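You operate a simulated robot arm through the tools that you are given. There is no shell and no other tool.

The job below is to be done with a simulated robot arm. You get a single attempt, and the scene is never put back.

JOB
Set the tilt plate to 15, clamp it, and stand the green tote on it.
Fine: loosen the knob first; tighten it before the tote goes on.

Only the result counts: the job must be done as asked and must still hold three seconds after the hand-in. Knocking over, shifting, dropping, spilling or breaking anything else fails it.

ROBOT AND FRAMES
A 7-joint arm with a fingered hand, fixed in place. Base frame: the origin is at the foot of the arm, x ahead of it, y to its left, z up. Lengths are in m, angles in rad, forces in N, time in s.
Its first joint turns from -1.204 to 3.002 rad. Payload 5 kg.
The TCP is the grasp point between the finger pads, 0.032 m short of the fingertips. In the tool frame z runs along the fingers and y along their closing line. The gripper opens to 0.16 m. The gripper's body begins 0.089 m behind the TCP. The gripper is a hand of 3 fingers: y runs from the thumb to the fingers, the wrist lies at [0, 0, -0.252] in the tool frame.
Orientation is that of the tool frame in the base frame, as a unit quaternion [w, x, y, z]. With the fingers straight down and closing along the base's y, the tool's x points along the base's -x, its y along +y and its z along -z.

CONTROLS
- The arm moves only by the tool play_rows. Its argument "steps" is a list of rows, each a list of 6 numbers: the shift along the tool's x, y, z in m, then the turn, a rotation vector about the tool's x, y, z in rad. In form: [[x, y, z, ax, ay, az], ...]. A call has 1 to 20 rows; each row shifts and turns the commanded pose from where the row before left it, along the tool's axes as they then stand. Rows are played at 5 a second. More than 0.05 m and 0.15 rad between two rows, and nothing of the call is played. Where a pose cannot be reached the arm comes as near as it can. A force on the tool above 50 N (or 10 N above the force at the start of the call, whichever is more), or a blocked arm, ends the call early, and 0.2 s more pass. In this call time passes only in rows, and 0.2 s behind the last. The reply holds the time, the measured pose of the TCP, the force on the tool along the base axes, the opening and the grip force, in the units named above and with some noise, with the torque about the TCP (base axes, N m) and any sound that the robot's microphone picked up.
- Cameras (640 x 400 px; columns grow to the right, rows downward): "scene" is fixed at [0.0505, 0.5001, 1.5016]; the picture's right is [-0.55, -0.84, 0.00], its down [-0.30, 0.20, -0.93] and it looks along [0.78, -0.51, -0.36] (base axes); focal length 311 px, centre (320, 200). "wrist" rides on the gripper at [0.065, -0.004, -0.116] in the tool frame; the picture's right is [0.06, 1.00, 0.00], its down [-0.87, 0.05, -0.49] and it looks along [-0.49, 0.03, 0.87] (tool axes); focal length 261 px, centre (320, 200). There is no depth. A picture from a camera that has moved, and an enlarged one, comes with that camera's place and axes in the base frame and with its lens.
- camera(camera): a new picture of that camera. It takes no simulated time.
- move_column(by): slides the trunk up (or, below 0, down) by that many m; the arm rides with it, the base frame stays. It gives what a move gives, with no picture.
- curl_fingers(finger1, finger2, thumb_bend): sets how far each is bent, from 0 (flat) to 100 (curled in); at 30 the hand is open as for a grip, at 70 the pads meet at the TCP. One left out holds its place. A second passes; each finger stops where it meets its share of the squeeze, and holds until it gets a number again. It is the only way to open and close the hand. It gives what a move gives, with no picture; readings hold the bend of each and the force on the fingers (four entries, about 0 where the hand has none), thumb and palm.
- zoom(camera, box): a new picture of the part [left, top, right, bottom] of that camera's present view, enlarged. It takes no simulated time.
- hand_in(): hands the job in; it is judged then, once.

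Nothing tells you positions but the pictures and the camera data. Unless the task says otherwise, let go and move clear before handing in.

The tools are called after "Call:" by a JSON object that holds its "api" and its "payload". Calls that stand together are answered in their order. play_rows: Moves the arm, as the interface text tells. Its arguments: {"type":"object","properties":{"steps":{"type":"array","items":{"type":"array","items":{"type":"number"}}}},"required":["steps"]} The other tools are called the same way: move_column (by) slides the trunk up or down; curl_fingers (finger1, finger2, thumb_bend) moves the fingers one by one; camera (camera) takes a picture; zoom (camera, box) takes an enlarged picture of a part of a camera's view; hand_in () hands the job in.

At the start:

```text
time: 0.0
eef_pos: [0.5721, -0.1313, 1.3091]
ee_rot: [0.0, -0.001, 1.0, 0.001]
ft_force: [0.1, 1.4, 0.1]
wrist_torque: [0.03, -0.02, 0.0]
finger_gap: 0.1599
finger_force: 0.1
shape: jaw
bend: [30.0, 30.0, 30.0]
finger forces: [0.1, 0.0, 0.1, 0.0, 0.0, 0.1]
trunk travel left (down, up): [-0.775, 0.165]
```

scene: 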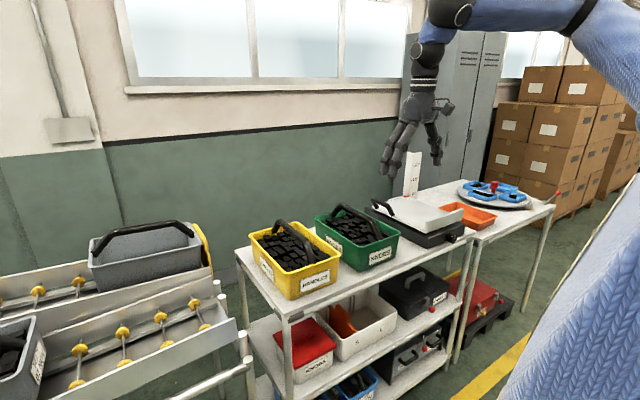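
wrist: 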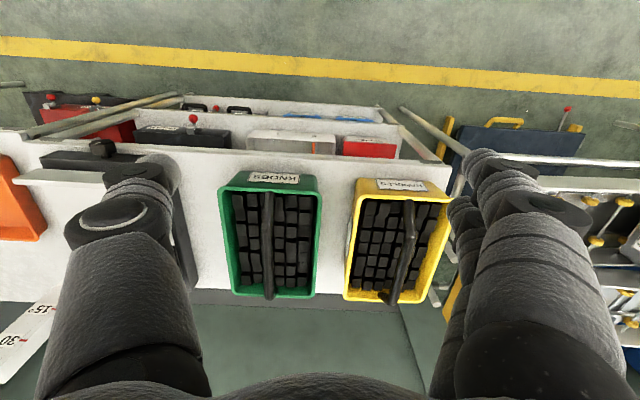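

I see a bench with a yellow tote, a green tote, and a tilt plate with a scale and a knob. I'll zoom in on each before moving.

Call:
{"api": "zoom", "payload": {"camera": "scene", "box": [340, 140, 500, 260]}}

Call:
{"api": "zoom", "payload": {"camera": "scene", "box": [230, 180, 480, 340]}}

Call:
{"api": "zoom", "payload": {"camera": "wrist", "box": [0, 80, 330, 400]}}

```text
3.33 times, centred on (420, 200) of scene
camera zoom: at [0.0505, 0.5001, 1.5016], right [-0.55, -0.84, 0.0], down [-0.3, 0.2, -0.93], along [0.78, -0.51, -0.36], focal length 1038 px, centre (-13, 200)
```

zoom: 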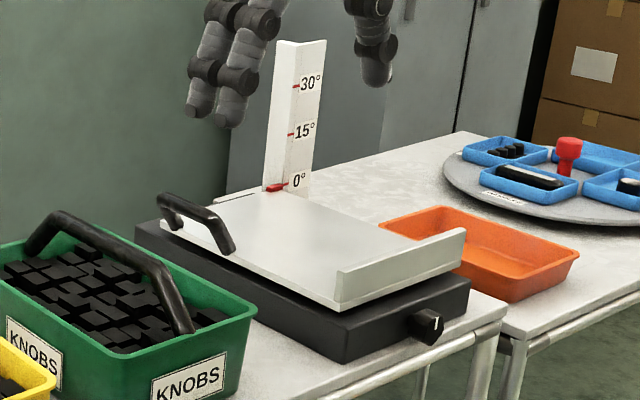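

```text
2.50 times, centred on (355, 260) of scene
camera zoom: at [0.0505, 0.5001, 1.5016], right [-0.55, -0.84, 0.0], down [-0.3, 0.2, -0.93], along [0.78, -0.51, -0.36], focal length 778 px, centre (232, 50)
```

zoom: 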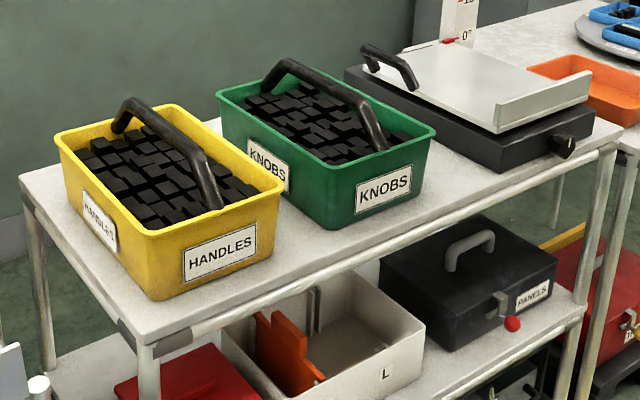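

```text
1.25 times, centred on (165, 240) of wrist
camera zoom: at [0.5074, -0.1359, 1.4266], right [-0.06, 1.0, 0.0], down [0.87, 0.05, 0.49], along [0.49, 0.03, -0.87], focal length 326 px, centre (514, 150)
```

zoom: 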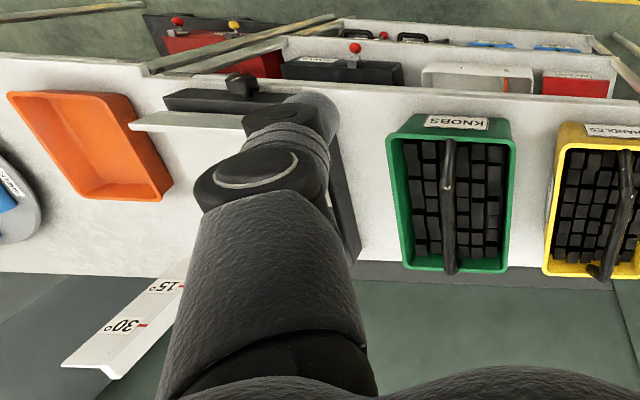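

The bench holds the green tote at about x 0.89, y -0.22, with its rim near z 0.98. The tilt plate is to its right, with its knob on the front face around (0.70, -0.57, 0.90) and its scale at the far side. I'll move the hand high over to the plate to get a better look.

Call:
{"api": "play_rows", "payload": {"steps": [[0, -0.05, 0, 0, 0, 0], [0, -0.05, 0, 0, 0, 0], [0, -0.05, 0, 0, 0, 0], [0, -0.05, 0, 0, 0, 0], [0, -0.05, 0, 0, 0, 0], [0, -0.05, 0, 0, 0, 0], [0, -0.05, 0, 0, 0, 0]]}}

Call:
{"api": "camera", "payload": {"camera": "wrist"}}

Call:
{"api": "camera", "payload": {"camera": "scene"}}

```text
time: 1.6
eef_pos: [0.5765, -0.4807, 1.3093]
ee_rot: [0.001, -0.001, 1.0, 0.001]
ft_force: [-0.6, -0.4, -0.6]
wrist_torque: [0.0, 0.01, -0.01]
finger_gap: 0.1597
finger_force: 0.1
shape: jaw
bend: [30.0, 30.0, 30.0]
finger forces: [0.0, 0.0, 0.0, 0.0, 0.0, 0.0]
out of reach, approached as far as the arm can: row 7
trunk travel left (down, up): [-0.775, 0.165]
```

```text
taken
camera wrist: at [0.5111, -0.4849, 1.4247], right [-0.06, 1.0, 0.0], down [0.87, 0.05, 0.49], along [0.49, 0.03, -0.87], focal length 261 px, centre (320, 200)
```

wrist: 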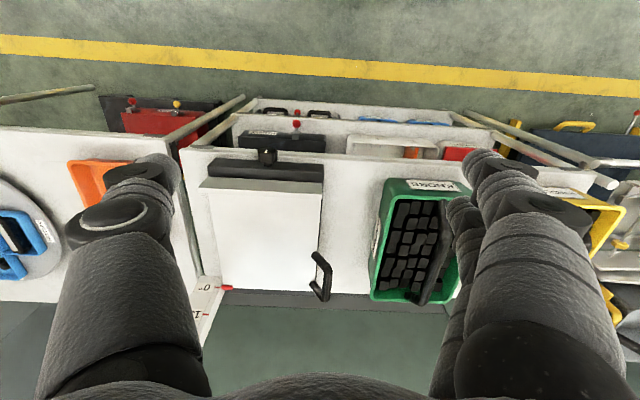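

```text
taken
```

scene: 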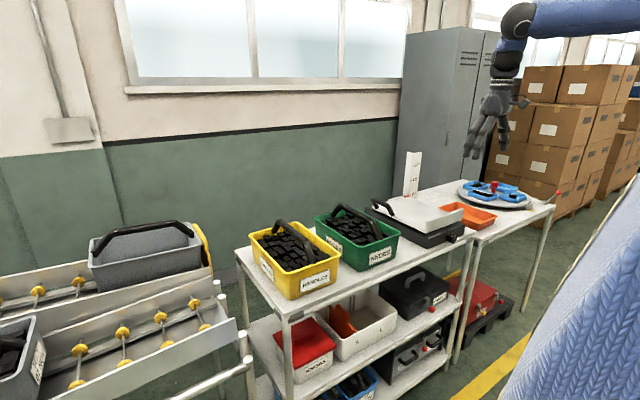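

I now have the plate in view from above, with its hinge edge and lip toward the robot, the handle at the far left and the pointer at the far right. I'll zoom in on the details.

Call:
{"api": "zoom", "payload": {"camera": "wrist", "box": [170, 110, 350, 320]}}

Call:
{"api": "zoom", "payload": {"camera": "wrist", "box": [200, 130, 340, 220]}}

Call:
{"api": "zoom", "payload": {"camera": "wrist", "box": [180, 240, 350, 350]}}

Call:
{"api": "zoom", "payload": {"camera": "scene", "box": [430, 210, 490, 250]}}

Call:
{"api": "zoom", "payload": {"camera": "scene", "box": [360, 140, 460, 230]}}

```text
1.90 times, centred on (260, 215) of wrist
camera zoom: at [0.5111, -0.4849, 1.4247], right [-0.06, 1.0, 0.0], down [0.87, 0.05, 0.49], along [0.49, 0.03, -0.87], focal length 496 px, centre (434, 171)
```

zoom: 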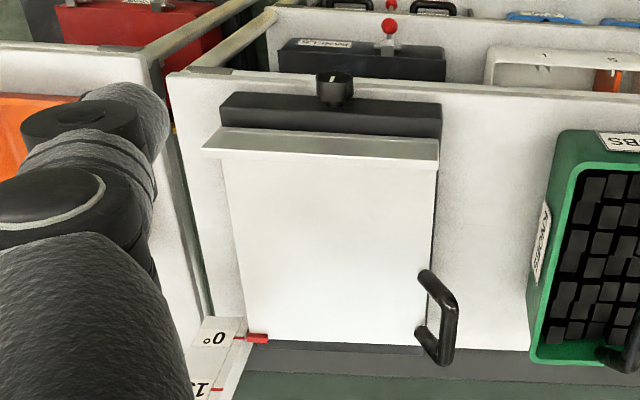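

```text
4.44 times, centred on (270, 175) of wrist
camera zoom: at [0.5111, -0.4849, 1.4247], right [-0.06, 1.0, 0.0], down [0.87, 0.05, 0.49], along [0.49, 0.03, -0.87], focal length 1158 px, centre (542, 311)
```

zoom: 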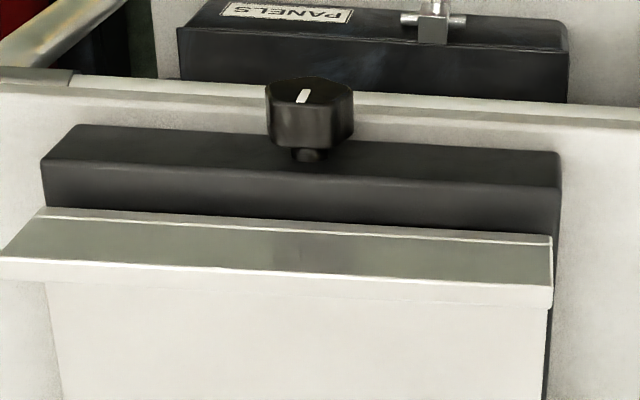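

```text
3.64 times, centred on (265, 295) of wrist
camera zoom: at [0.5111, -0.4849, 1.4247], right [-0.06, 1.0, 0.0], down [0.87, 0.05, 0.49], along [0.49, 0.03, -0.87], focal length 948 px, centre (520, -146)
```

zoom: 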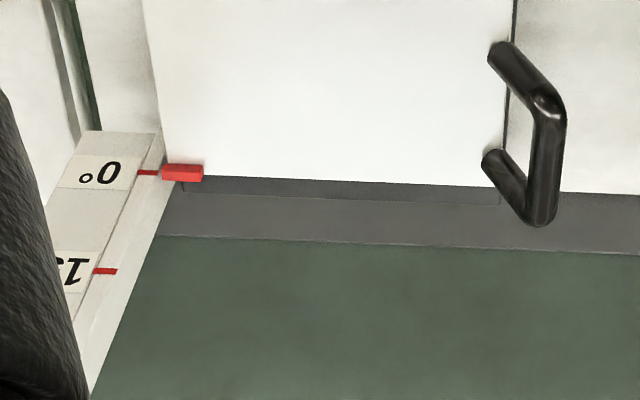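

```text
10.00 times, centred on (460, 230) of scene
camera zoom: at [0.0505, 0.5001, 1.5016], right [-0.55, -0.84, 0.0], down [-0.3, 0.2, -0.93], along [0.78, -0.51, -0.36], focal length 3113 px, centre (-1080, -100)
```

zoom: 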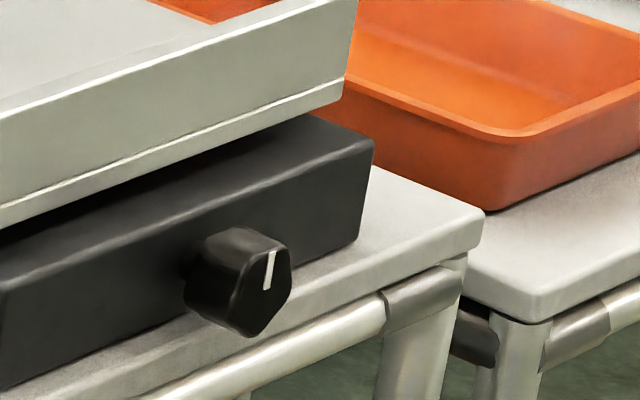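

```text
4.44 times, centred on (410, 185) of scene
camera zoom: at [0.0505, 0.5001, 1.5016], right [-0.55, -0.84, 0.0], down [-0.3, 0.2, -0.93], along [0.78, -0.51, -0.36], focal length 1384 px, centre (-80, 267)
```

zoom: 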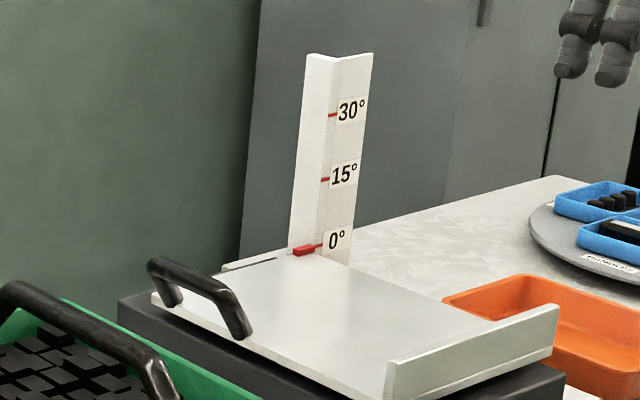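

The knob's axis runs along x at about y -0.587, z 0.887, and it sticks out from the base's front face (x 0.73) to about x 0.70, very close above the bench top (z 0.865). The plate's far-end pointer is at 0°. I'll pitch the hand to point forward and lower the trunk for a close look at the knob.

Call:
{"api": "play_rows", "payload": {"steps": [[0, 0, 0, 0, -0.15, 0], [0, 0, 0, 0, -0.15, 0], [0, 0, 0, 0, -0.15, 0], [0, 0, 0, 0, -0.15, 0], [0, 0, 0, 0, -0.15, 0], [0, 0, 0, 0, -0.15, 0], [0, 0, 0, 0, -0.15, 0], [0, 0, 0, 0, -0.15, 0], [0, 0, 0, 0, -0.15, 0], [0, 0, 0, 0, -0.15, 0], [0, 0, 0, 0, -0.07, 0]]}}

Call:
{"api": "camera", "payload": {"camera": "scene"}}

Call:
{"api": "camera", "payload": {"camera": "wrist"}}

```text
time: 4.2
eef_pos: [0.5833, -0.4906, 1.4798]
ee_rot: [0.6, 0.003, 0.8, 0.006]
ft_force: [0.4, -0.3, -0.3]
wrist_torque: [0.0, -0.01, -0.03]
finger_gap: 0.1598
finger_force: 0.1
shape: jaw
bend: [30.0, 30.0, 30.0]
finger forces: [0.1, 0.0, 0.1, 0.1, 0.1, 0.0]
out of reach, approached as far as the arm can: row 6, 7, 8, 9, 10, 11
trunk travel left (down, up): [-0.775, 0.165]
stopped in row 11: the arm was blocked; the commanded pose is now the measured one
```

```text
taken
```

scene: 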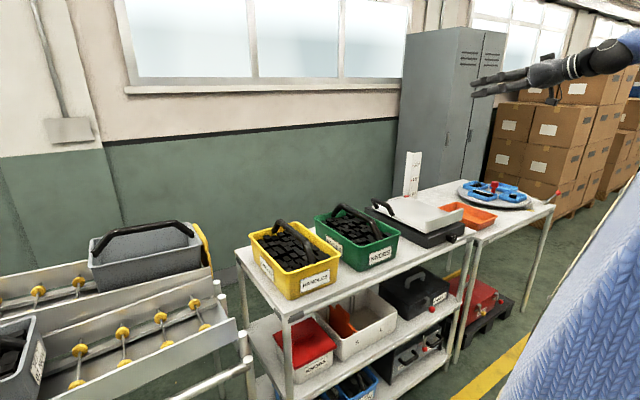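

```text
taken
camera wrist: at [0.4554, -0.4947, 1.4507], right [-0.02, 1.0, -0.05], down [-0.23, 0.04, 0.97], along [0.97, 0.03, 0.23], focal length 261 px, centre (320, 200)
```

wrist: 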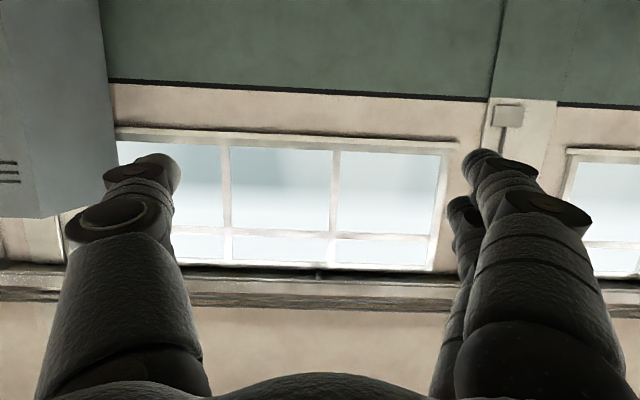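

The hand is nearly horizontal but the arm ran out of reach at this height. I'll lower the trunk about 0.45 m. The hand stays in front of the bench edge (x 0.705), so the way down is free.

Call:
{"api": "move_column", "payload": {"by": -0.45}}

Call:
{"api": "camera", "payload": {"camera": "scene"}}

Call:
{"api": "camera", "payload": {"camera": "wrist"}}

```text
refused: -0.45 is not a number from -0.4 to 0.4
```

```text
taken
```

scene: 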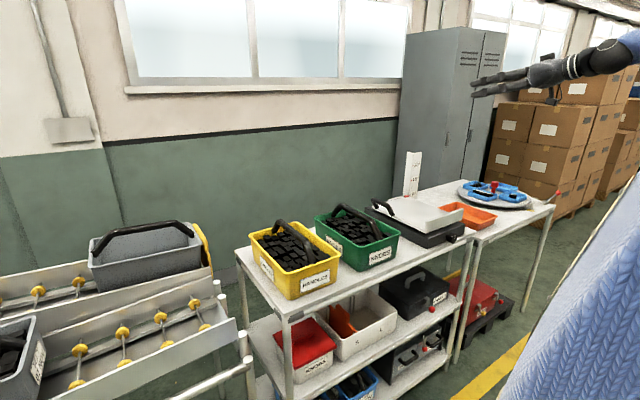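

```text
taken
camera wrist: at [0.4554, -0.4947, 1.4507], right [-0.02, 1.0, -0.05], down [-0.23, 0.04, 0.97], along [0.97, 0.03, 0.23], focal length 261 px, centre (320, 200)
```

wrist: 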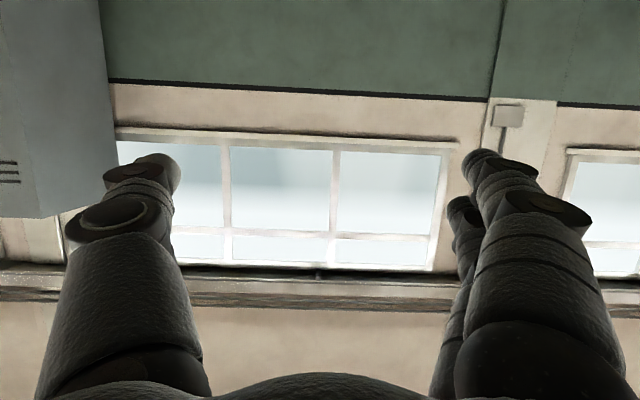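

The trunk moves at most 0.4 m per call, so I'll lower it by 0.4 instead. The hand stays in front of the bench.

Call:
{"api": "move_column", "payload": {"by": -0.4}}

Call:
{"api": "camera", "payload": {"camera": "scene"}}

Call:
{"api": "camera", "payload": {"camera": "wrist"}}

```text
time: 8.0
eef_pos: [0.5832, -0.4907, 1.0793]
ee_rot: [0.599, 0.002, 0.801, 0.007]
ft_force: [-0.1, -0.3, 0.1]
wrist_torque: [0.01, -0.01, 0.02]
finger_gap: 0.16
finger_force: 0.1
shape: jaw
bend: [30.0, 30.0, 30.0]
finger forces: [0.0, 0.0, 0.1, 0.1, 0.0, 0.1]
trunk travel left (down, up): [-0.375, 0.565]
```

```text
taken
```

scene: 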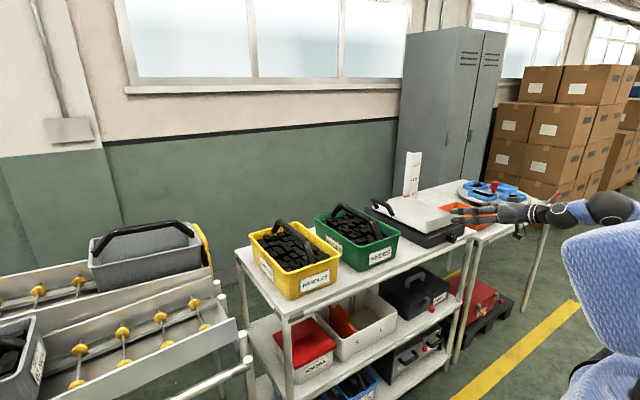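

```text
taken
camera wrist: at [0.4544, -0.4942, 1.0508], right [-0.02, 1.0, -0.05], down [-0.23, 0.04, 0.97], along [0.97, 0.03, 0.23], focal length 261 px, centre (320, 200)
```

wrist: 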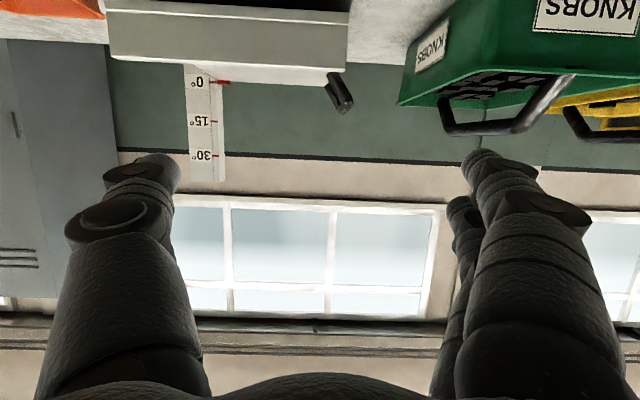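

The hand sits in front of the plate with the wrist camera below it, so the picture is upside down. I'll lower the trunk another 0.15 m to get a bench-level view of the knob.

Call:
{"api": "move_column", "payload": {"by": -0.15}}

Call:
{"api": "camera", "payload": {"camera": "wrist"}}

Call:
{"api": "zoom", "payload": {"camera": "wrist", "box": [120, 60, 360, 210]}}

```text
time: 9.8
eef_pos: [0.5825, -0.4902, 0.9302]
ee_rot: [0.599, 0.002, 0.801, 0.007]
ft_force: [0.1, -0.5, 0.2]
wrist_torque: [0.01, -0.01, -0.03]
finger_gap: 0.1597
finger_force: 0.1
shape: jaw
bend: [30.0, 30.0, 30.0]
finger forces: [0.0, 0.0, 0.1, 0.0, 0.1, 0.1]
trunk travel left (down, up): [-0.225, 0.715]
```

```text
taken
camera wrist: at [0.4544, -0.4941, 0.9009], right [-0.02, 1.0, -0.05], down [-0.23, 0.04, 0.97], along [0.97, 0.03, 0.23], focal length 261 px, centre (320, 200)
```

wrist: 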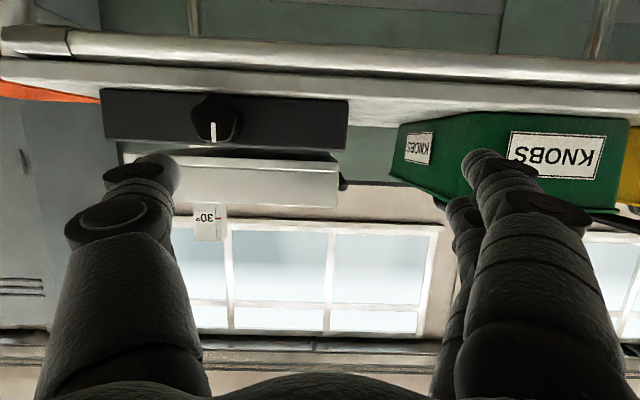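

```text
2.67 times, centred on (240, 135) of wrist
camera zoom: at [0.4544, -0.4941, 0.9009], right [-0.02, 1.0, -0.05], down [-0.23, 0.04, 0.97], along [0.97, 0.03, 0.23], focal length 695 px, centre (533, 373)
```

zoom: 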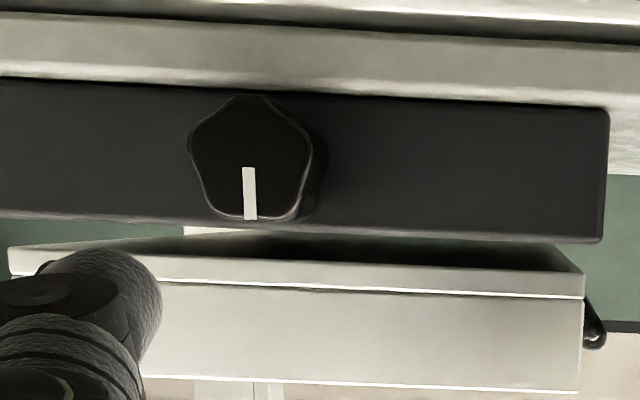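

The knob is a rounded five-lobe shape with its white mark pointing straight up, and it's close to the bench. I'll zoom in further on the gap under it and on the hand.

Call:
{"api": "zoom", "payload": {"camera": "wrist", "box": [170, 70, 270, 160]}}

Call:
{"api": "zoom", "payload": {"camera": "scene", "box": [430, 190, 560, 260]}}

Call:
{"api": "zoom", "payload": {"camera": "wrist", "box": [400, 130, 600, 260]}}

```text
4.44 times, centred on (220, 115) of wrist
camera zoom: at [0.4544, -0.4941, 0.9009], right [-0.02, 1.0, -0.05], down [-0.23, 0.04, 0.97], along [0.97, 0.03, 0.23], focal length 1158 px, centre (764, 578)
```

zoom: 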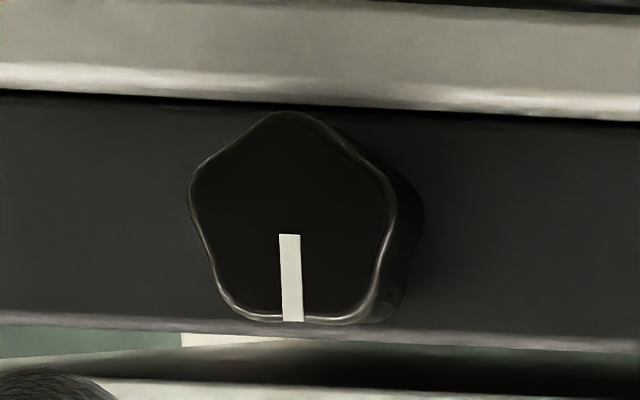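

```text
4.92 times, centred on (495, 225) of scene
camera zoom: at [0.0505, 0.5001, 1.5016], right [-0.55, -0.84, 0.0], down [-0.3, 0.2, -0.93], along [0.78, -0.51, -0.36], focal length 1532 px, centre (-542, 77)
```

zoom: 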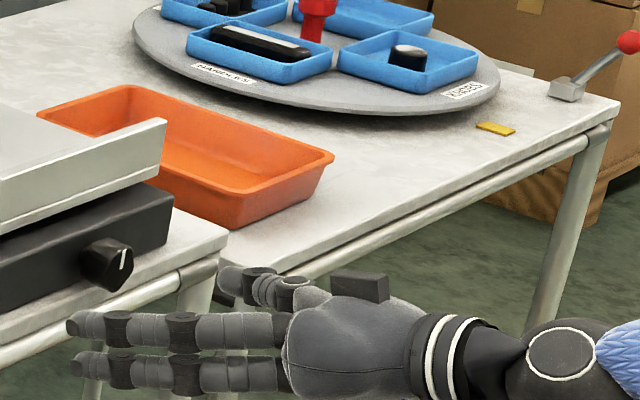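

```text
3.08 times, centred on (500, 195) of wrist
camera zoom: at [0.4544, -0.4941, 0.9009], right [-0.02, 1.0, -0.05], down [-0.23, 0.04, 0.97], along [0.97, 0.03, 0.23], focal length 802 px, centre (-234, 215)
```

zoom: 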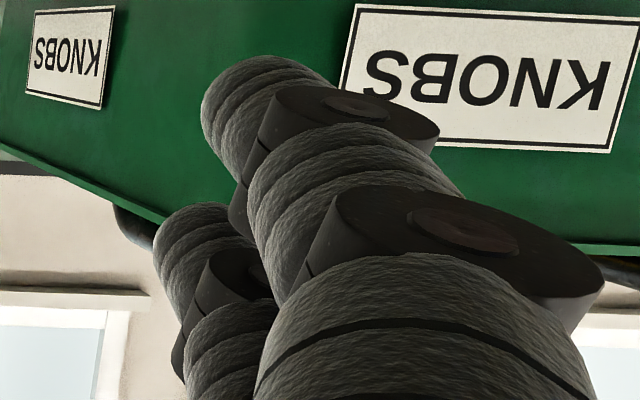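

The knob is centred at about (0.70–0.725, -0.585, 0.890) with a lobe radius of 0.022 m, and there's only about 7 mm between it and the bench. A front approach along +x suits it. I'll finish levelling the hand, then roll it so the camera sits above.

Call:
{"api": "play_rows", "payload": {"steps": [[0, 0, 0, 0, -0.1, 0], [0, 0, 0, 0, -0.1, 0], [0, 0, 0, 0, -0.085, 0]]}}

Call:
{"api": "play_rows", "payload": {"steps": [[0, 0, 0, 0, 0, 0.15], [0, 0, 0, 0, 0, 0.15], [0, 0, 0, 0, 0, 0.15], [0, 0, 0, 0, 0, 0.15], [0, 0, 0, 0, 0, 0.15], [0, 0, 0, 0, 0, 0.15], [0, 0, 0, 0, 0, 0.15], [0, 0, 0, 0, 0, 0.15], [0, 0, 0, 0, 0, 0.15], [0, 0, 0, 0, 0, 0.15]]}}

Call:
{"api": "camera", "payload": {"camera": "wrist"}}

```text
time: 10.6
eef_pos: [0.5837, -0.49, 0.9305]
ee_rot: [0.599, 0.002, 0.8, 0.007]
ft_force: [0.2, 0.8, -0.2]
wrist_torque: [-0.02, -0.05, -0.02]
finger_gap: 0.1599
finger_force: 0.0
shape: jaw
bend: [30.0, 30.0, 30.0]
finger forces: [0.1, 0.0, 0.1, 0.1, 0.0, 0.0]
out of reach, approached as far as the arm can: row 1, 2, 3
trunk travel left (down, up): [-0.225, 0.715]
```

```text
time: 12.8
eef_pos: [0.5826, -0.4897, 0.9294]
ee_rot: [0.434, 0.548, 0.583, 0.414]
ft_force: [-0.6, 0.0, -0.4]
wrist_torque: [-0.01, -0.01, -0.01]
finger_gap: 0.1599
finger_force: 0.0
shape: jaw
bend: [30.0, 30.0, 30.0]
finger forces: [0.1, 0.1, 0.0, 0.0, 0.0, 0.0]
trunk travel left (down, up): [-0.225, 0.715]
```

```text
taken
camera wrist: at [0.4701, -0.4261, 0.9563], right [0.28, 0.12, 0.95], down [-0.44, -0.87, 0.24], along [0.86, -0.48, -0.19], focal length 261 px, centre (320, 200)
```

wrist: 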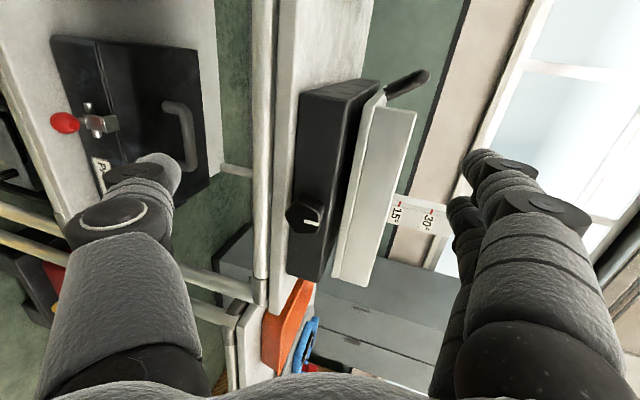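

The roll works, and the fingers are now above the thumb with the camera on the left side. The last 16° of pitch was refused, so I'll look at the arm's shape before choosing the next move.

Call:
{"api": "camera", "payload": {"camera": "scene"}}

Call:
{"api": "zoom", "payload": {"camera": "wrist", "box": [240, 60, 440, 300]}}

Call:
{"api": "zoom", "payload": {"camera": "wrist", "box": [260, 150, 380, 280]}}

```text
taken
```

scene: 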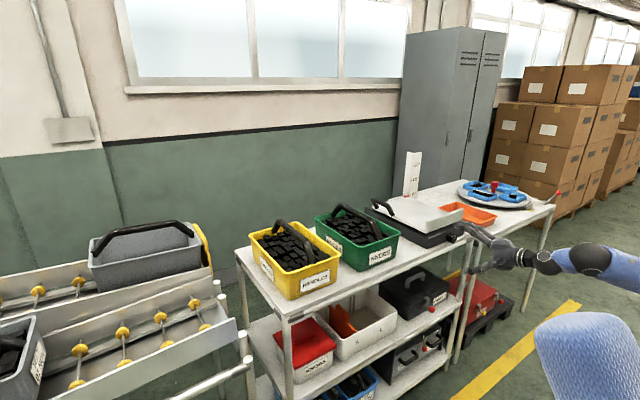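

```text
1.67 times, centred on (340, 180) of wrist
camera zoom: at [0.4701, -0.4261, 0.9563], right [0.28, 0.12, 0.95], down [-0.44, -0.87, 0.24], along [0.86, -0.48, -0.19], focal length 434 px, centre (287, 233)
```

zoom: 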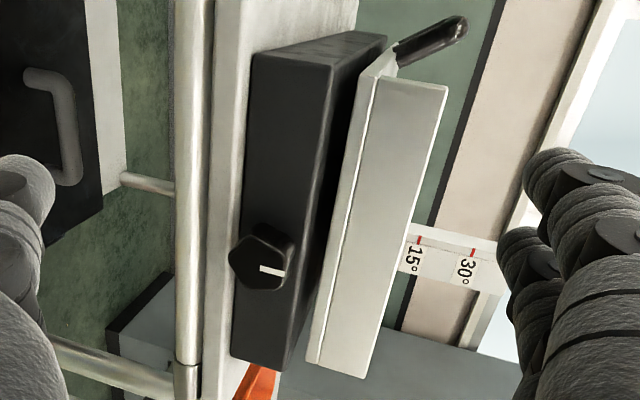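

```text
3.08 times, centred on (320, 215) of wrist
camera zoom: at [0.4701, -0.4261, 0.9563], right [0.28, 0.12, 0.95], down [-0.44, -0.87, 0.24], along [0.86, -0.48, -0.19], focal length 802 px, centre (320, 154)
```

zoom: 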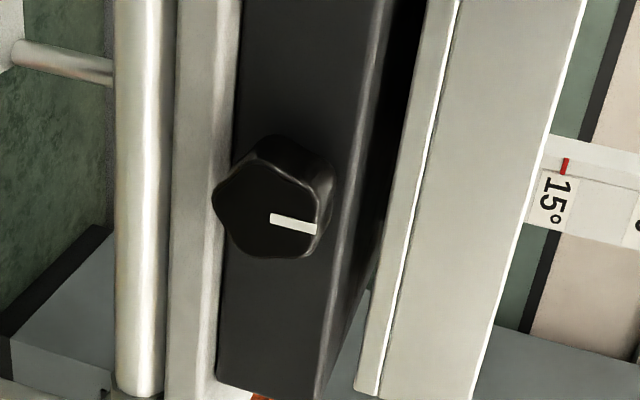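

The arm's forearm is about level with the wrist. I'll raise the hand with the arm and lower the trunk by the same amount to put the wrist in a better posture for pointing level.

Call:
{"api": "play_rows", "payload": {"steps": [[-0.002, 0.0383, -0.0112, 0, 0, 0], [-0.002, 0.0383, -0.0112, 0, 0, 0], [-0.002, 0.0383, -0.0112, 0, 0, 0], [-0.002, 0.0383, -0.0112, 0, 0, 0], [-0.002, 0.0383, -0.0112, 0, 0, 0]]}}

Call:
{"api": "move_column", "payload": {"by": -0.2}}

Call:
{"api": "play_rows", "payload": {"steps": [[0, 0, 0, -0.1, 0, 0], [0, 0, 0, -0.1, 0, 0], [0, 0, 0, -0.085, 0, 0]]}}

```text
time: 14.0
eef_pos: [0.5861, -0.4886, 1.1308]
ee_rot: [0.434, 0.548, 0.584, 0.413]
ft_force: [-0.7, -0.5, 0.1]
wrist_torque: [0.01, -0.02, 0.03]
finger_gap: 0.1599
finger_force: 0.0
shape: jaw
bend: [30.0, 30.0, 30.0]
finger forces: [0.0, 0.1, 0.0, 0.0, 0.0, 0.1]
trunk travel left (down, up): [-0.225, 0.715]
```

```text
time: 16.1
eef_pos: [0.5861, -0.4887, 0.9305]
ee_rot: [0.434, 0.547, 0.585, 0.413]
ft_force: [-0.1, 0.4, -0.5]
wrist_torque: [-0.01, -0.01, -0.02]
finger_gap: 0.1599
finger_force: 0.1
shape: jaw
bend: [30.0, 30.0, 30.0]
finger forces: [0.0, 0.0, 0.0, 0.0, 0.0, 0.1]
trunk travel left (down, up): [-0.025, 0.915]
```

```text
time: 16.9
eef_pos: [0.586, -0.4892, 0.9276]
ee_rot: [0.506, 0.482, 0.521, 0.49]
ft_force: [-5.7, -0.6, 6.4]
wrist_torque: [0.0, 0.74, 0.02]
finger_gap: 0.16
finger_force: 0.1
shape: jaw
bend: [30.0, 30.0, 30.0]
finger forces: [0.0, 0.0, 0.1, 0.0, 0.0, 0.0]
trunk travel left (down, up): [-0.025, 0.915]
```

The hand now points level, but a small force showed up. I'll check with an idle row and a picture whether it was just from the motion or a real contact.

Call:
{"api": "play_rows", "payload": {"steps": [[0, 0, 0, 0, 0, 0]]}}

Call:
{"api": "camera", "payload": {"camera": "scene"}}

Call:
{"api": "camera", "payload": {"camera": "wrist"}}

```text
time: 17.4
eef_pos: [0.5856, -0.4889, 0.931]
ee_rot: [0.507, 0.481, 0.52, 0.491]
ft_force: [0.4, 1.0, -0.3]
wrist_torque: [-0.01, 0.01, 0.02]
finger_gap: 0.1596
finger_force: 0.0
shape: jaw
bend: [30.0, 30.0, 30.0]
finger forces: [0.0, 0.0, 0.0, 0.0, 0.0, 0.0]
trunk travel left (down, up): [-0.025, 0.915]
```

```text
taken
```

scene: 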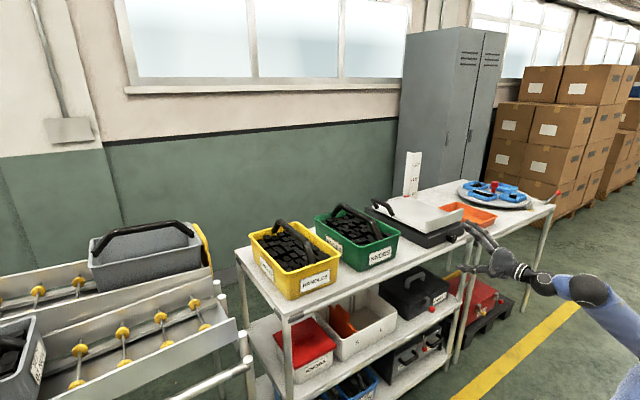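

```text
taken
camera wrist: at [0.4692, -0.4269, 0.9236], right [0.0, 0.12, 0.99], down [-0.47, -0.88, 0.1], along [0.88, -0.47, 0.06], focal length 261 px, centre (320, 200)
```

wrist: 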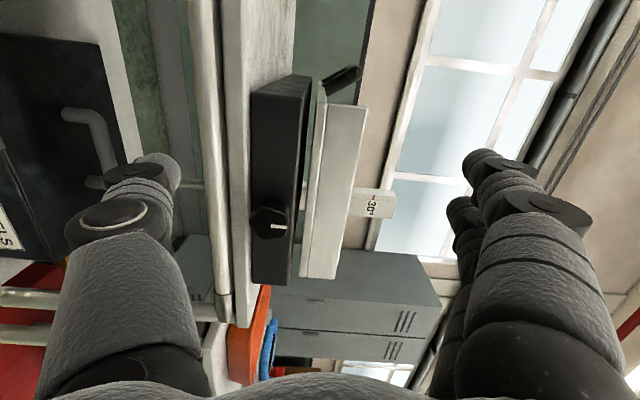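

That force was only from the motion. This side view should show how far the knob stands out past the bench edge, so I'll zoom in on it.

Call:
{"api": "zoom", "payload": {"camera": "wrist", "box": [200, 170, 330, 280]}}

Call:
{"api": "zoom", "payload": {"camera": "scene", "box": [430, 200, 560, 290]}}

```text
3.64 times, centred on (265, 225) of wrist
camera zoom: at [0.4692, -0.4269, 0.9236], right [0.0, 0.12, 0.99], down [-0.47, -0.88, 0.1], along [0.88, -0.47, 0.06], focal length 948 px, centre (520, 109)
```

zoom: 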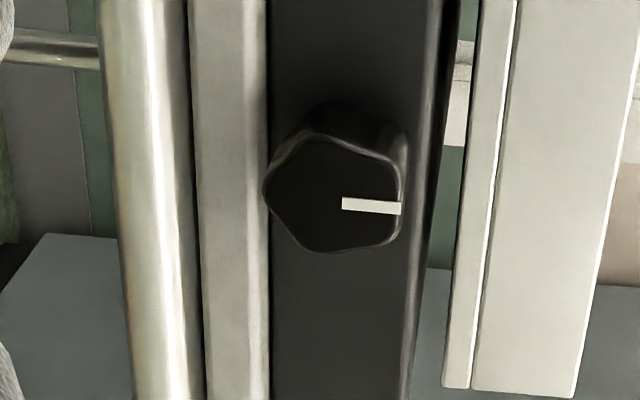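

```text
4.44 times, centred on (495, 245) of scene
camera zoom: at [0.0505, 0.5001, 1.5016], right [-0.55, -0.84, 0.0], down [-0.3, 0.2, -0.93], along [0.78, -0.51, -0.36], focal length 1384 px, centre (-458, 0)
```

zoom: 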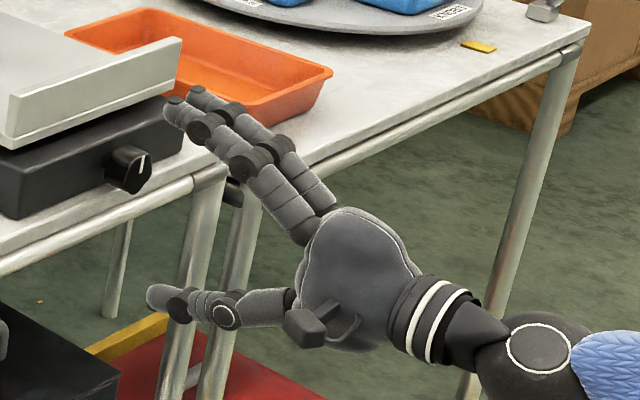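

Call:
{"api": "zoom", "payload": {"camera": "scene", "box": [440, 222, 480, 247]}}

Call:
{"api": "zoom", "payload": {"camera": "wrist", "box": [235, 190, 305, 250]}}

```text
16.00 times, centred on (460, 234) of scene
camera zoom: at [0.0505, 0.5001, 1.5016], right [-0.55, -0.84, 0.0], down [-0.3, 0.2, -0.93], along [0.78, -0.51, -0.36], focal length 4980 px, centre (-1920, -352)
```

zoom: 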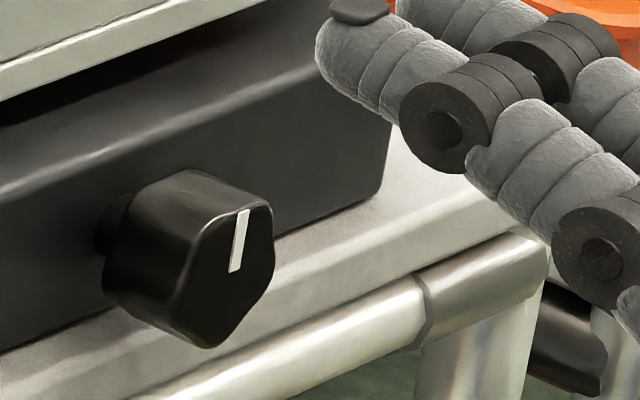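

```text
6.67 times, centred on (270, 220) of wrist
camera zoom: at [0.4692, -0.4269, 0.9236], right [0.0, 0.12, 0.99], down [-0.47, -0.88, 0.1], along [0.88, -0.47, 0.06], focal length 1738 px, centre (653, 67)
```

zoom: 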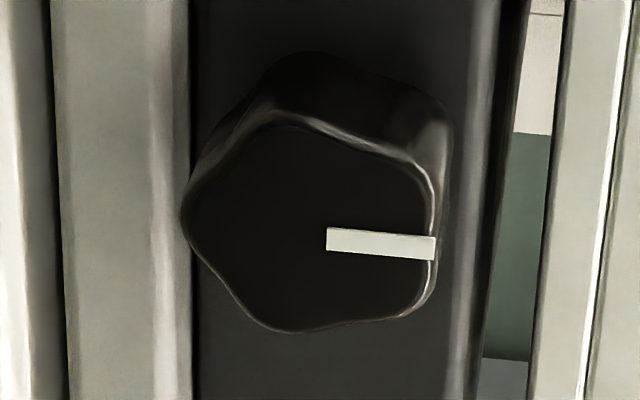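

The knob stands about 10 mm in front of the bench edge (x≈0.71) and is roughly 25 mm long. Before approaching, I'll curl the fingers partway in free air to see how the tips close.

Call:
{"api": "curl_fingers", "payload": {"finger1": 58, "finger2": 58, "thumb_bend": 58}}

Call:
{"api": "zoom", "payload": {"camera": "scene", "box": [430, 200, 560, 290]}}

Call:
{"api": "camera", "payload": {"camera": "wrist"}}

```text
time: 18.4
eef_pos: [0.5857, -0.4889, 0.9304]
ee_rot: [0.507, 0.48, 0.519, 0.492]
ft_force: [0.2, -0.5, 0.7]
wrist_torque: [0.0, 0.02, -0.01]
finger_gap: 0.0601
finger_force: 0.0
shape: fingers
bend: [57.0, 57.0, 57.0]
finger forces: [0.0, 0.0, 0.0, 0.0, 0.1, 0.1]
trunk travel left (down, up): [-0.025, 0.915]
```

```text
4.44 times, centred on (495, 245) of scene
camera zoom: at [0.0505, 0.5001, 1.5016], right [-0.55, -0.84, 0.0], down [-0.3, 0.2, -0.93], along [0.78, -0.51, -0.36], focal length 1384 px, centre (-458, 0)
```

zoom: 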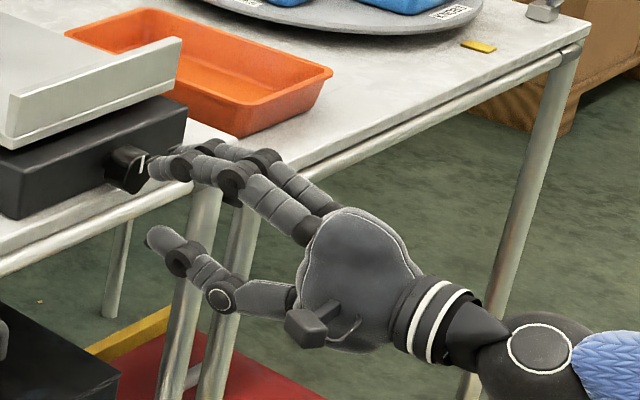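

```text
taken
camera wrist: at [0.4688, -0.4273, 0.9236], right [0.0, 0.12, 0.99], down [-0.47, -0.88, 0.1], along [0.88, -0.47, 0.06], focal length 261 px, centre (320, 200)
```

wrist: 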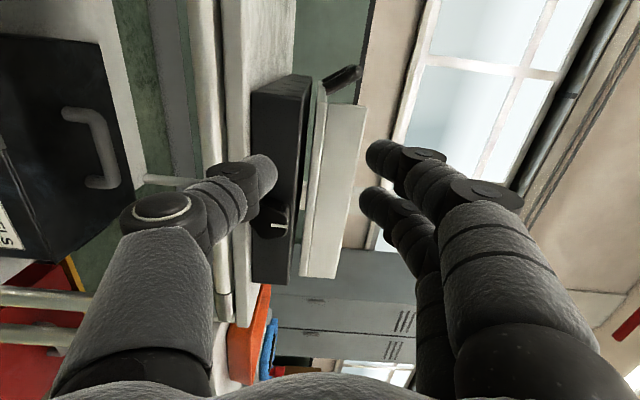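

The tips curve inward and end about 0.034 m past the TCP, so they can grip the front 9 mm of the knob without reaching over the bench. I'll true up the hand's angle and line it up with the knob axis, staying back for now.

Call:
{"api": "play_rows", "payload": {"steps": [[0, 0, 0, 0, -0.023, 0.055], [-0.0324, -0.0141, 0, 0, 0, 0], [-0.0324, -0.0141, 0, 0, 0, 0], [-0.0324, -0.0141, 0, 0, 0, 0], [0, 0, 0, 0, 0, 0]]}}

Call:
{"api": "camera", "payload": {"camera": "wrist"}}

Call:
{"api": "zoom", "payload": {"camera": "scene", "box": [430, 210, 510, 270]}}

```text
time: 19.6
eef_pos: [0.5867, -0.5862, 0.8875]
ee_rot: [0.499, 0.5, 0.501, 0.5]
ft_force: [-0.8, 0.5, -0.6]
wrist_torque: [0.0, -0.01, 0.01]
finger_gap: 0.0592
finger_force: 0.1
shape: fingers
bend: [57.0, 57.0, 57.0]
finger forces: [0.1, 0.0, 0.0, 0.1, 0.1, 0.0]
trunk travel left (down, up): [-0.025, 0.915]
```

```text
taken
camera wrist: at [0.4714, -0.5205, 0.884], right [0.0, 0.06, 1.0], down [-0.49, -0.87, 0.05], along [0.87, -0.49, 0.03], focal length 261 px, centre (320, 200)
```

wrist: 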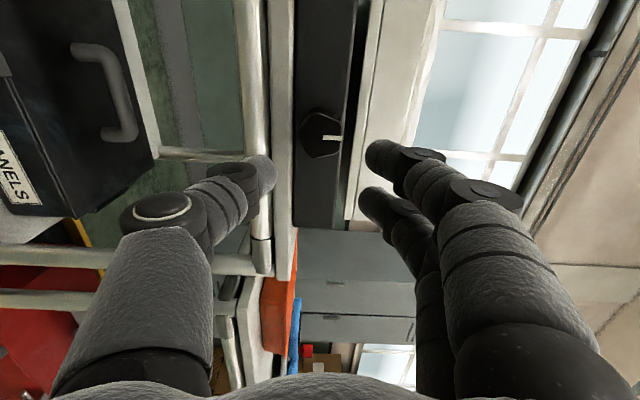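

```text
6.67 times, centred on (470, 240) of scene
camera zoom: at [0.0505, 0.5001, 1.5016], right [-0.55, -0.84, 0.0], down [-0.3, 0.2, -0.93], along [0.78, -0.51, -0.36], focal length 2075 px, centre (-680, -67)
```

zoom: 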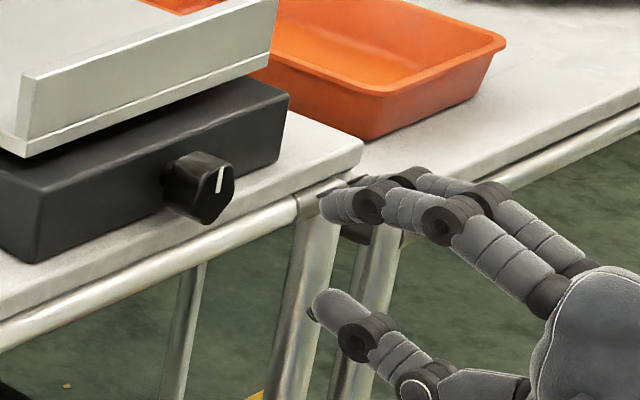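

The hand is lined up on the knob's axis and square to it. I'll advance 0.07 m, then check the tip positions before the last step.

Call:
{"api": "play_rows", "payload": {"steps": [[0, 0, 0.025, 0, 0, 0], [0, 0, 0.025, 0, 0, 0], [0, 0, 0.02, 0, 0, 0], [0, 0, 0, 0, 0, 0]]}}

Call:
{"api": "zoom", "payload": {"camera": "wrist", "box": [220, 80, 440, 260]}}

Call:
{"api": "zoom", "payload": {"camera": "scene", "box": [430, 215, 490, 255]}}

```text
time: 20.6
eef_pos: [0.6551, -0.5852, 0.8872]
ee_rot: [0.5, 0.5, 0.501, 0.5]
ft_force: [-0.3, 0.6, -0.4]
wrist_torque: [0.02, 0.01, 0.01]
finger_gap: 0.0591
finger_force: 0.0
shape: fingers
bend: [57.0, 57.0, 57.0]
finger forces: [0.1, 0.1, 0.0, 0.0, 0.0, 0.0]
trunk travel left (down, up): [-0.025, 0.915]
```

```text
2.22 times, centred on (330, 170) of wrist
camera zoom: at [0.5406, -0.52, 0.8848], right [0.0, 0.06, 1.0], down [-0.49, -0.87, 0.06], along [0.87, -0.49, 0.03], focal length 579 px, centre (298, 267)
```

zoom: 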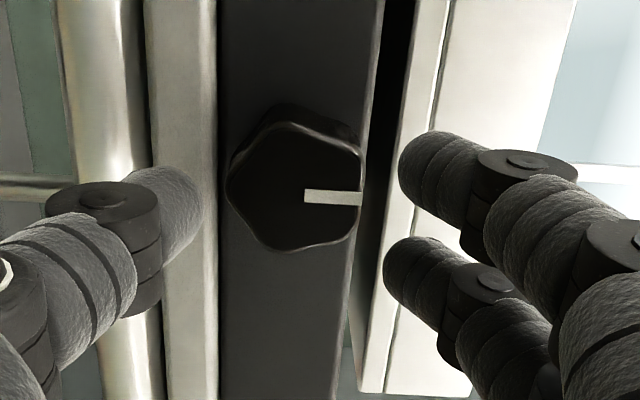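

```text
10.00 times, centred on (460, 235) of scene
camera zoom: at [0.0505, 0.5001, 1.5016], right [-0.55, -0.84, 0.0], down [-0.3, 0.2, -0.93], along [0.78, -0.51, -0.36], focal length 3113 px, centre (-1080, -150)
```

zoom: 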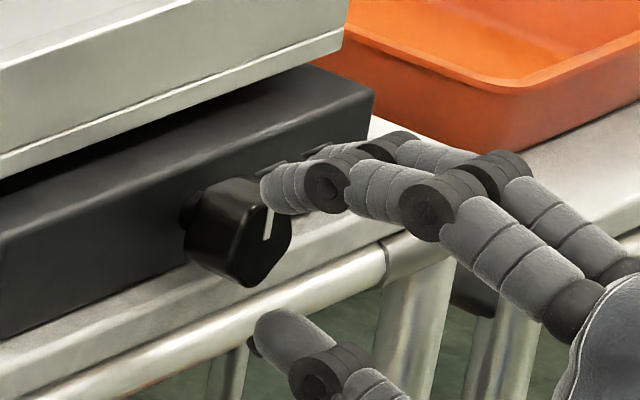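

The tips sit above and below the knob with clearance. I'll advance another 0.014 m so the tips overlap the knob but stay short of the bench edge, then close the fingers on it.

Call:
{"api": "play_rows", "payload": {"steps": [[0, 0, 0.007, 0, 0, 0], [0, 0, 0.007, 0, 0, 0], [0, 0, 0, 0, 0, 0]]}}

Call:
{"api": "zoom", "payload": {"camera": "wrist", "box": [220, 80, 440, 260]}}

Call:
{"api": "zoom", "payload": {"camera": "scene", "box": [430, 215, 490, 255]}}

```text
time: 21.4
eef_pos: [0.6692, -0.5868, 0.8883]
ee_rot: [0.5, 0.501, 0.5, 0.499]
ft_force: [-0.2, -0.8, -0.8]
wrist_torque: [0.0, 0.02, 0.02]
finger_gap: 0.0591
finger_force: 0.1
shape: fingers
bend: [57.0, 57.0, 57.0]
finger forces: [0.0, 0.1, 0.0, 0.0, 0.0, 0.0]
trunk travel left (down, up): [-0.025, 0.915]
```

```text
2.22 times, centred on (330, 170) of wrist
camera zoom: at [0.5543, -0.5214, 0.8853], right [0.0, 0.06, 1.0], down [-0.49, -0.87, 0.06], along [0.87, -0.49, 0.03], focal length 579 px, centre (298, 267)
```

zoom: 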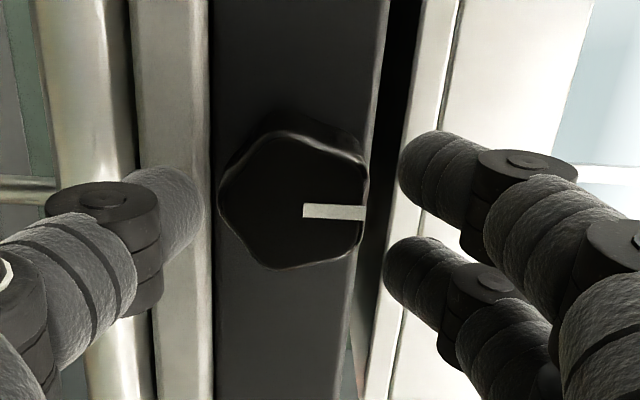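

```text
10.00 times, centred on (460, 235) of scene
camera zoom: at [0.0505, 0.5001, 1.5016], right [-0.55, -0.84, 0.0], down [-0.3, 0.2, -0.93], along [0.78, -0.51, -0.36], focal length 3113 px, centre (-1080, -150)
```

zoom: 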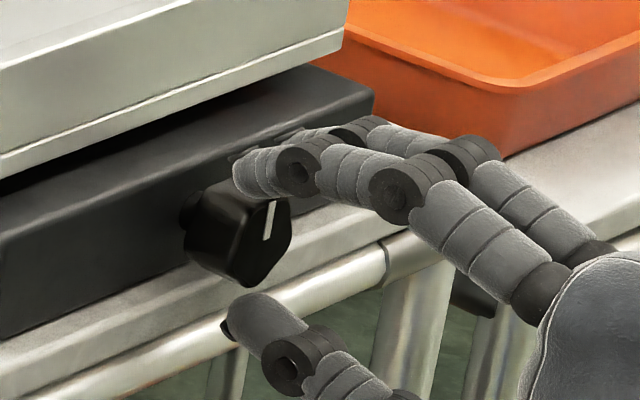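

The tips now overlap the front of the knob. I'll close the fingers on it.

Call:
{"api": "curl_fingers", "payload": {"finger1": 70, "finger2": 70, "thumb_bend": 70}}

Call:
{"api": "zoom", "payload": {"camera": "wrist", "box": [220, 80, 440, 260]}}

Call:
{"api": "zoom", "payload": {"camera": "scene", "box": [430, 215, 490, 255]}}

```text
time: 22.4
eef_pos: [0.6681, -0.5872, 0.889]
ee_rot: [0.499, 0.501, 0.5, 0.5]
ft_force: [2.3, -1.7, -3.0]
wrist_torque: [-0.04, 0.04, -0.1]
finger_gap: 0.0414
finger_force: 12.2
shape: fingers
bend: [63.0, 65.0, 64.0]
finger forces: [6.6, 5.3, 0.0, 0.0, 13.1, 0.0]
trunk travel left (down, up): [-0.025, 0.915]
```

```text
2.22 times, centred on (330, 170) of wrist
camera zoom: at [0.5546, -0.5215, 0.885], right [0.0, 0.06, 1.0], down [-0.49, -0.87, 0.05], along [0.87, -0.49, 0.03], focal length 579 px, centre (298, 267)
```

zoom: 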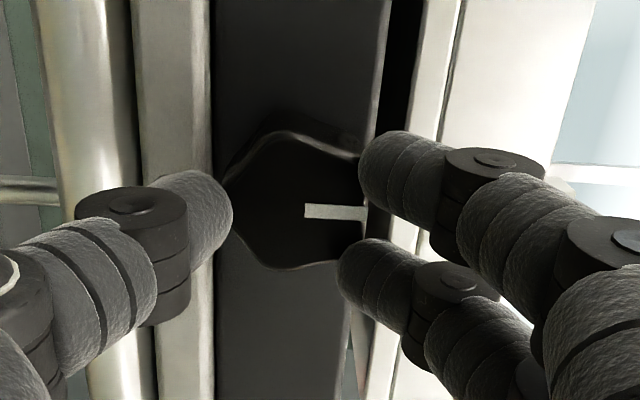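

```text
10.00 times, centred on (460, 235) of scene
camera zoom: at [0.0505, 0.5001, 1.5016], right [-0.55, -0.84, 0.0], down [-0.3, 0.2, -0.93], along [0.78, -0.51, -0.36], focal length 3113 px, centre (-1080, -150)
```

zoom: 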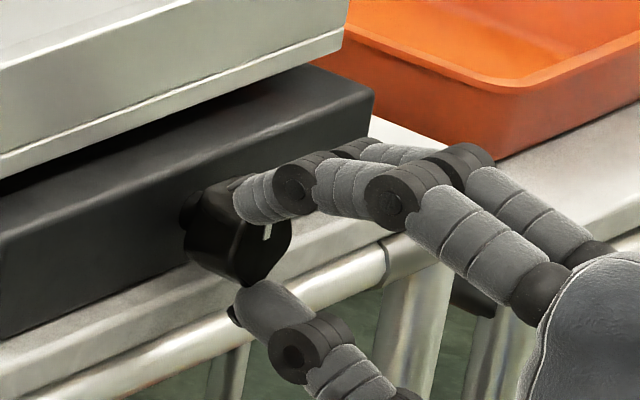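

The knob is gripped with a 41 mm gap and about 12 N. I'll turn it counterclockwise as seen from the robot, which is -az, in small steps.

Call:
{"api": "play_rows", "payload": {"steps": [[0, 0, 0, 0, 0, -0.08], [0, 0, 0, 0, 0, -0.08], [0, 0, 0, 0, 0, -0.08], [0, 0, 0, 0, 0, -0.08]]}}

Call:
{"api": "zoom", "payload": {"camera": "wrist", "box": [220, 80, 440, 260]}}

Call:
{"api": "zoom", "payload": {"camera": "scene", "box": [430, 215, 490, 255]}}

```text
time: 23.4
eef_pos: [0.6694, -0.5867, 0.8877]
ee_rot: [0.574, 0.413, 0.573, 0.414]
ft_force: [1.9, -1.9, 1.6]
wrist_torque: [0.02, -0.03, -0.07]
finger_gap: 0.0409
finger_force: 12.2
shape: fingers
bend: [63.0, 65.0, 65.0]
finger forces: [7.0, 5.5, 0.1, 0.1, 11.5, 0.0]
trunk travel left (down, up): [-0.025, 0.915]
```

```text
2.22 times, centred on (330, 170) of wrist
camera zoom: at [0.5541, -0.5261, 0.8647], right [0.0, 0.37, 0.93], down [-0.49, -0.81, 0.33], along [0.87, -0.46, 0.18], focal length 579 px, centre (298, 267)
```

zoom: 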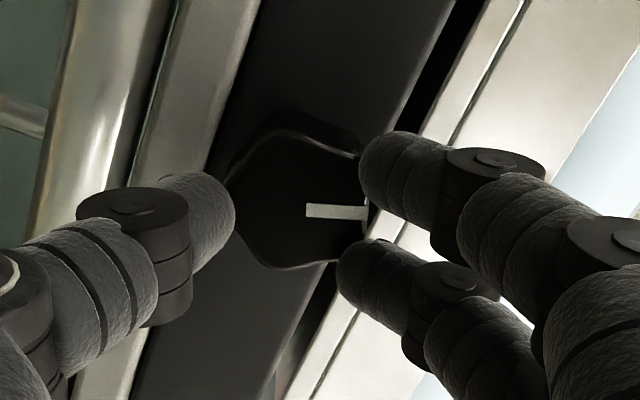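

```text
10.00 times, centred on (460, 235) of scene
camera zoom: at [0.0505, 0.5001, 1.5016], right [-0.55, -0.84, 0.0], down [-0.3, 0.2, -0.93], along [0.78, -0.51, -0.36], focal length 3113 px, centre (-1080, -150)
```

zoom: 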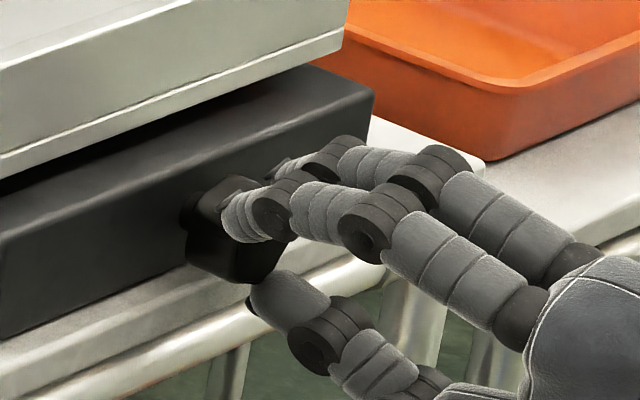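

The knob turns with the hand, with the mark fixed relative to the fingers and low torque. I'll keep turning counterclockwise.

Call:
{"api": "play_rows", "payload": {"steps": [[0, 0, 0, 0, 0, -0.1], [0, 0, 0, 0, 0, -0.1], [0, 0, 0, 0, 0, -0.1], [0, 0, 0, 0, 0, -0.1], [0, 0, 0, 0, 0, -0.1], [0, 0, 0, 0, 0, -0.1]]}}

Call:
{"api": "camera", "payload": {"camera": "wrist"}}

Call:
{"api": "zoom", "payload": {"camera": "scene", "box": [430, 215, 490, 255]}}

```text
time: 24.8
eef_pos: [0.6692, -0.5852, 0.888]
ee_rot: [0.67, 0.225, 0.67, 0.226]
ft_force: [-2.7, -3.6, 5.3]
wrist_torque: [0.06, -0.18, -0.09]
finger_gap: 0.0392
finger_force: 12.4
shape: fingers
bend: [64.0, 65.0, 66.0]
finger forces: [6.5, 7.2, 0.0, 0.1, 10.9, 0.1]
trunk travel left (down, up): [-0.025, 0.915]
```

```text
taken
camera wrist: at [0.5534, -0.55, 0.8349], right [0.0, 0.83, 0.55], down [-0.49, -0.48, 0.73], along [0.87, -0.27, 0.41], focal length 261 px, centre (320, 200)
```

wrist: 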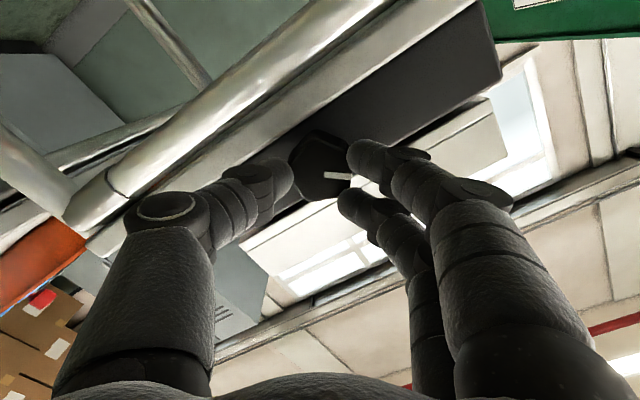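

```text
10.00 times, centred on (460, 235) of scene
camera zoom: at [0.0505, 0.5001, 1.5016], right [-0.55, -0.84, 0.0], down [-0.3, 0.2, -0.93], along [0.78, -0.51, -0.36], focal length 3113 px, centre (-1080, -150)
```

zoom: 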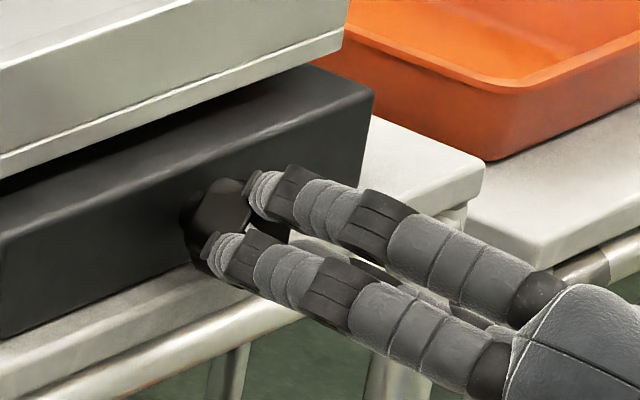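

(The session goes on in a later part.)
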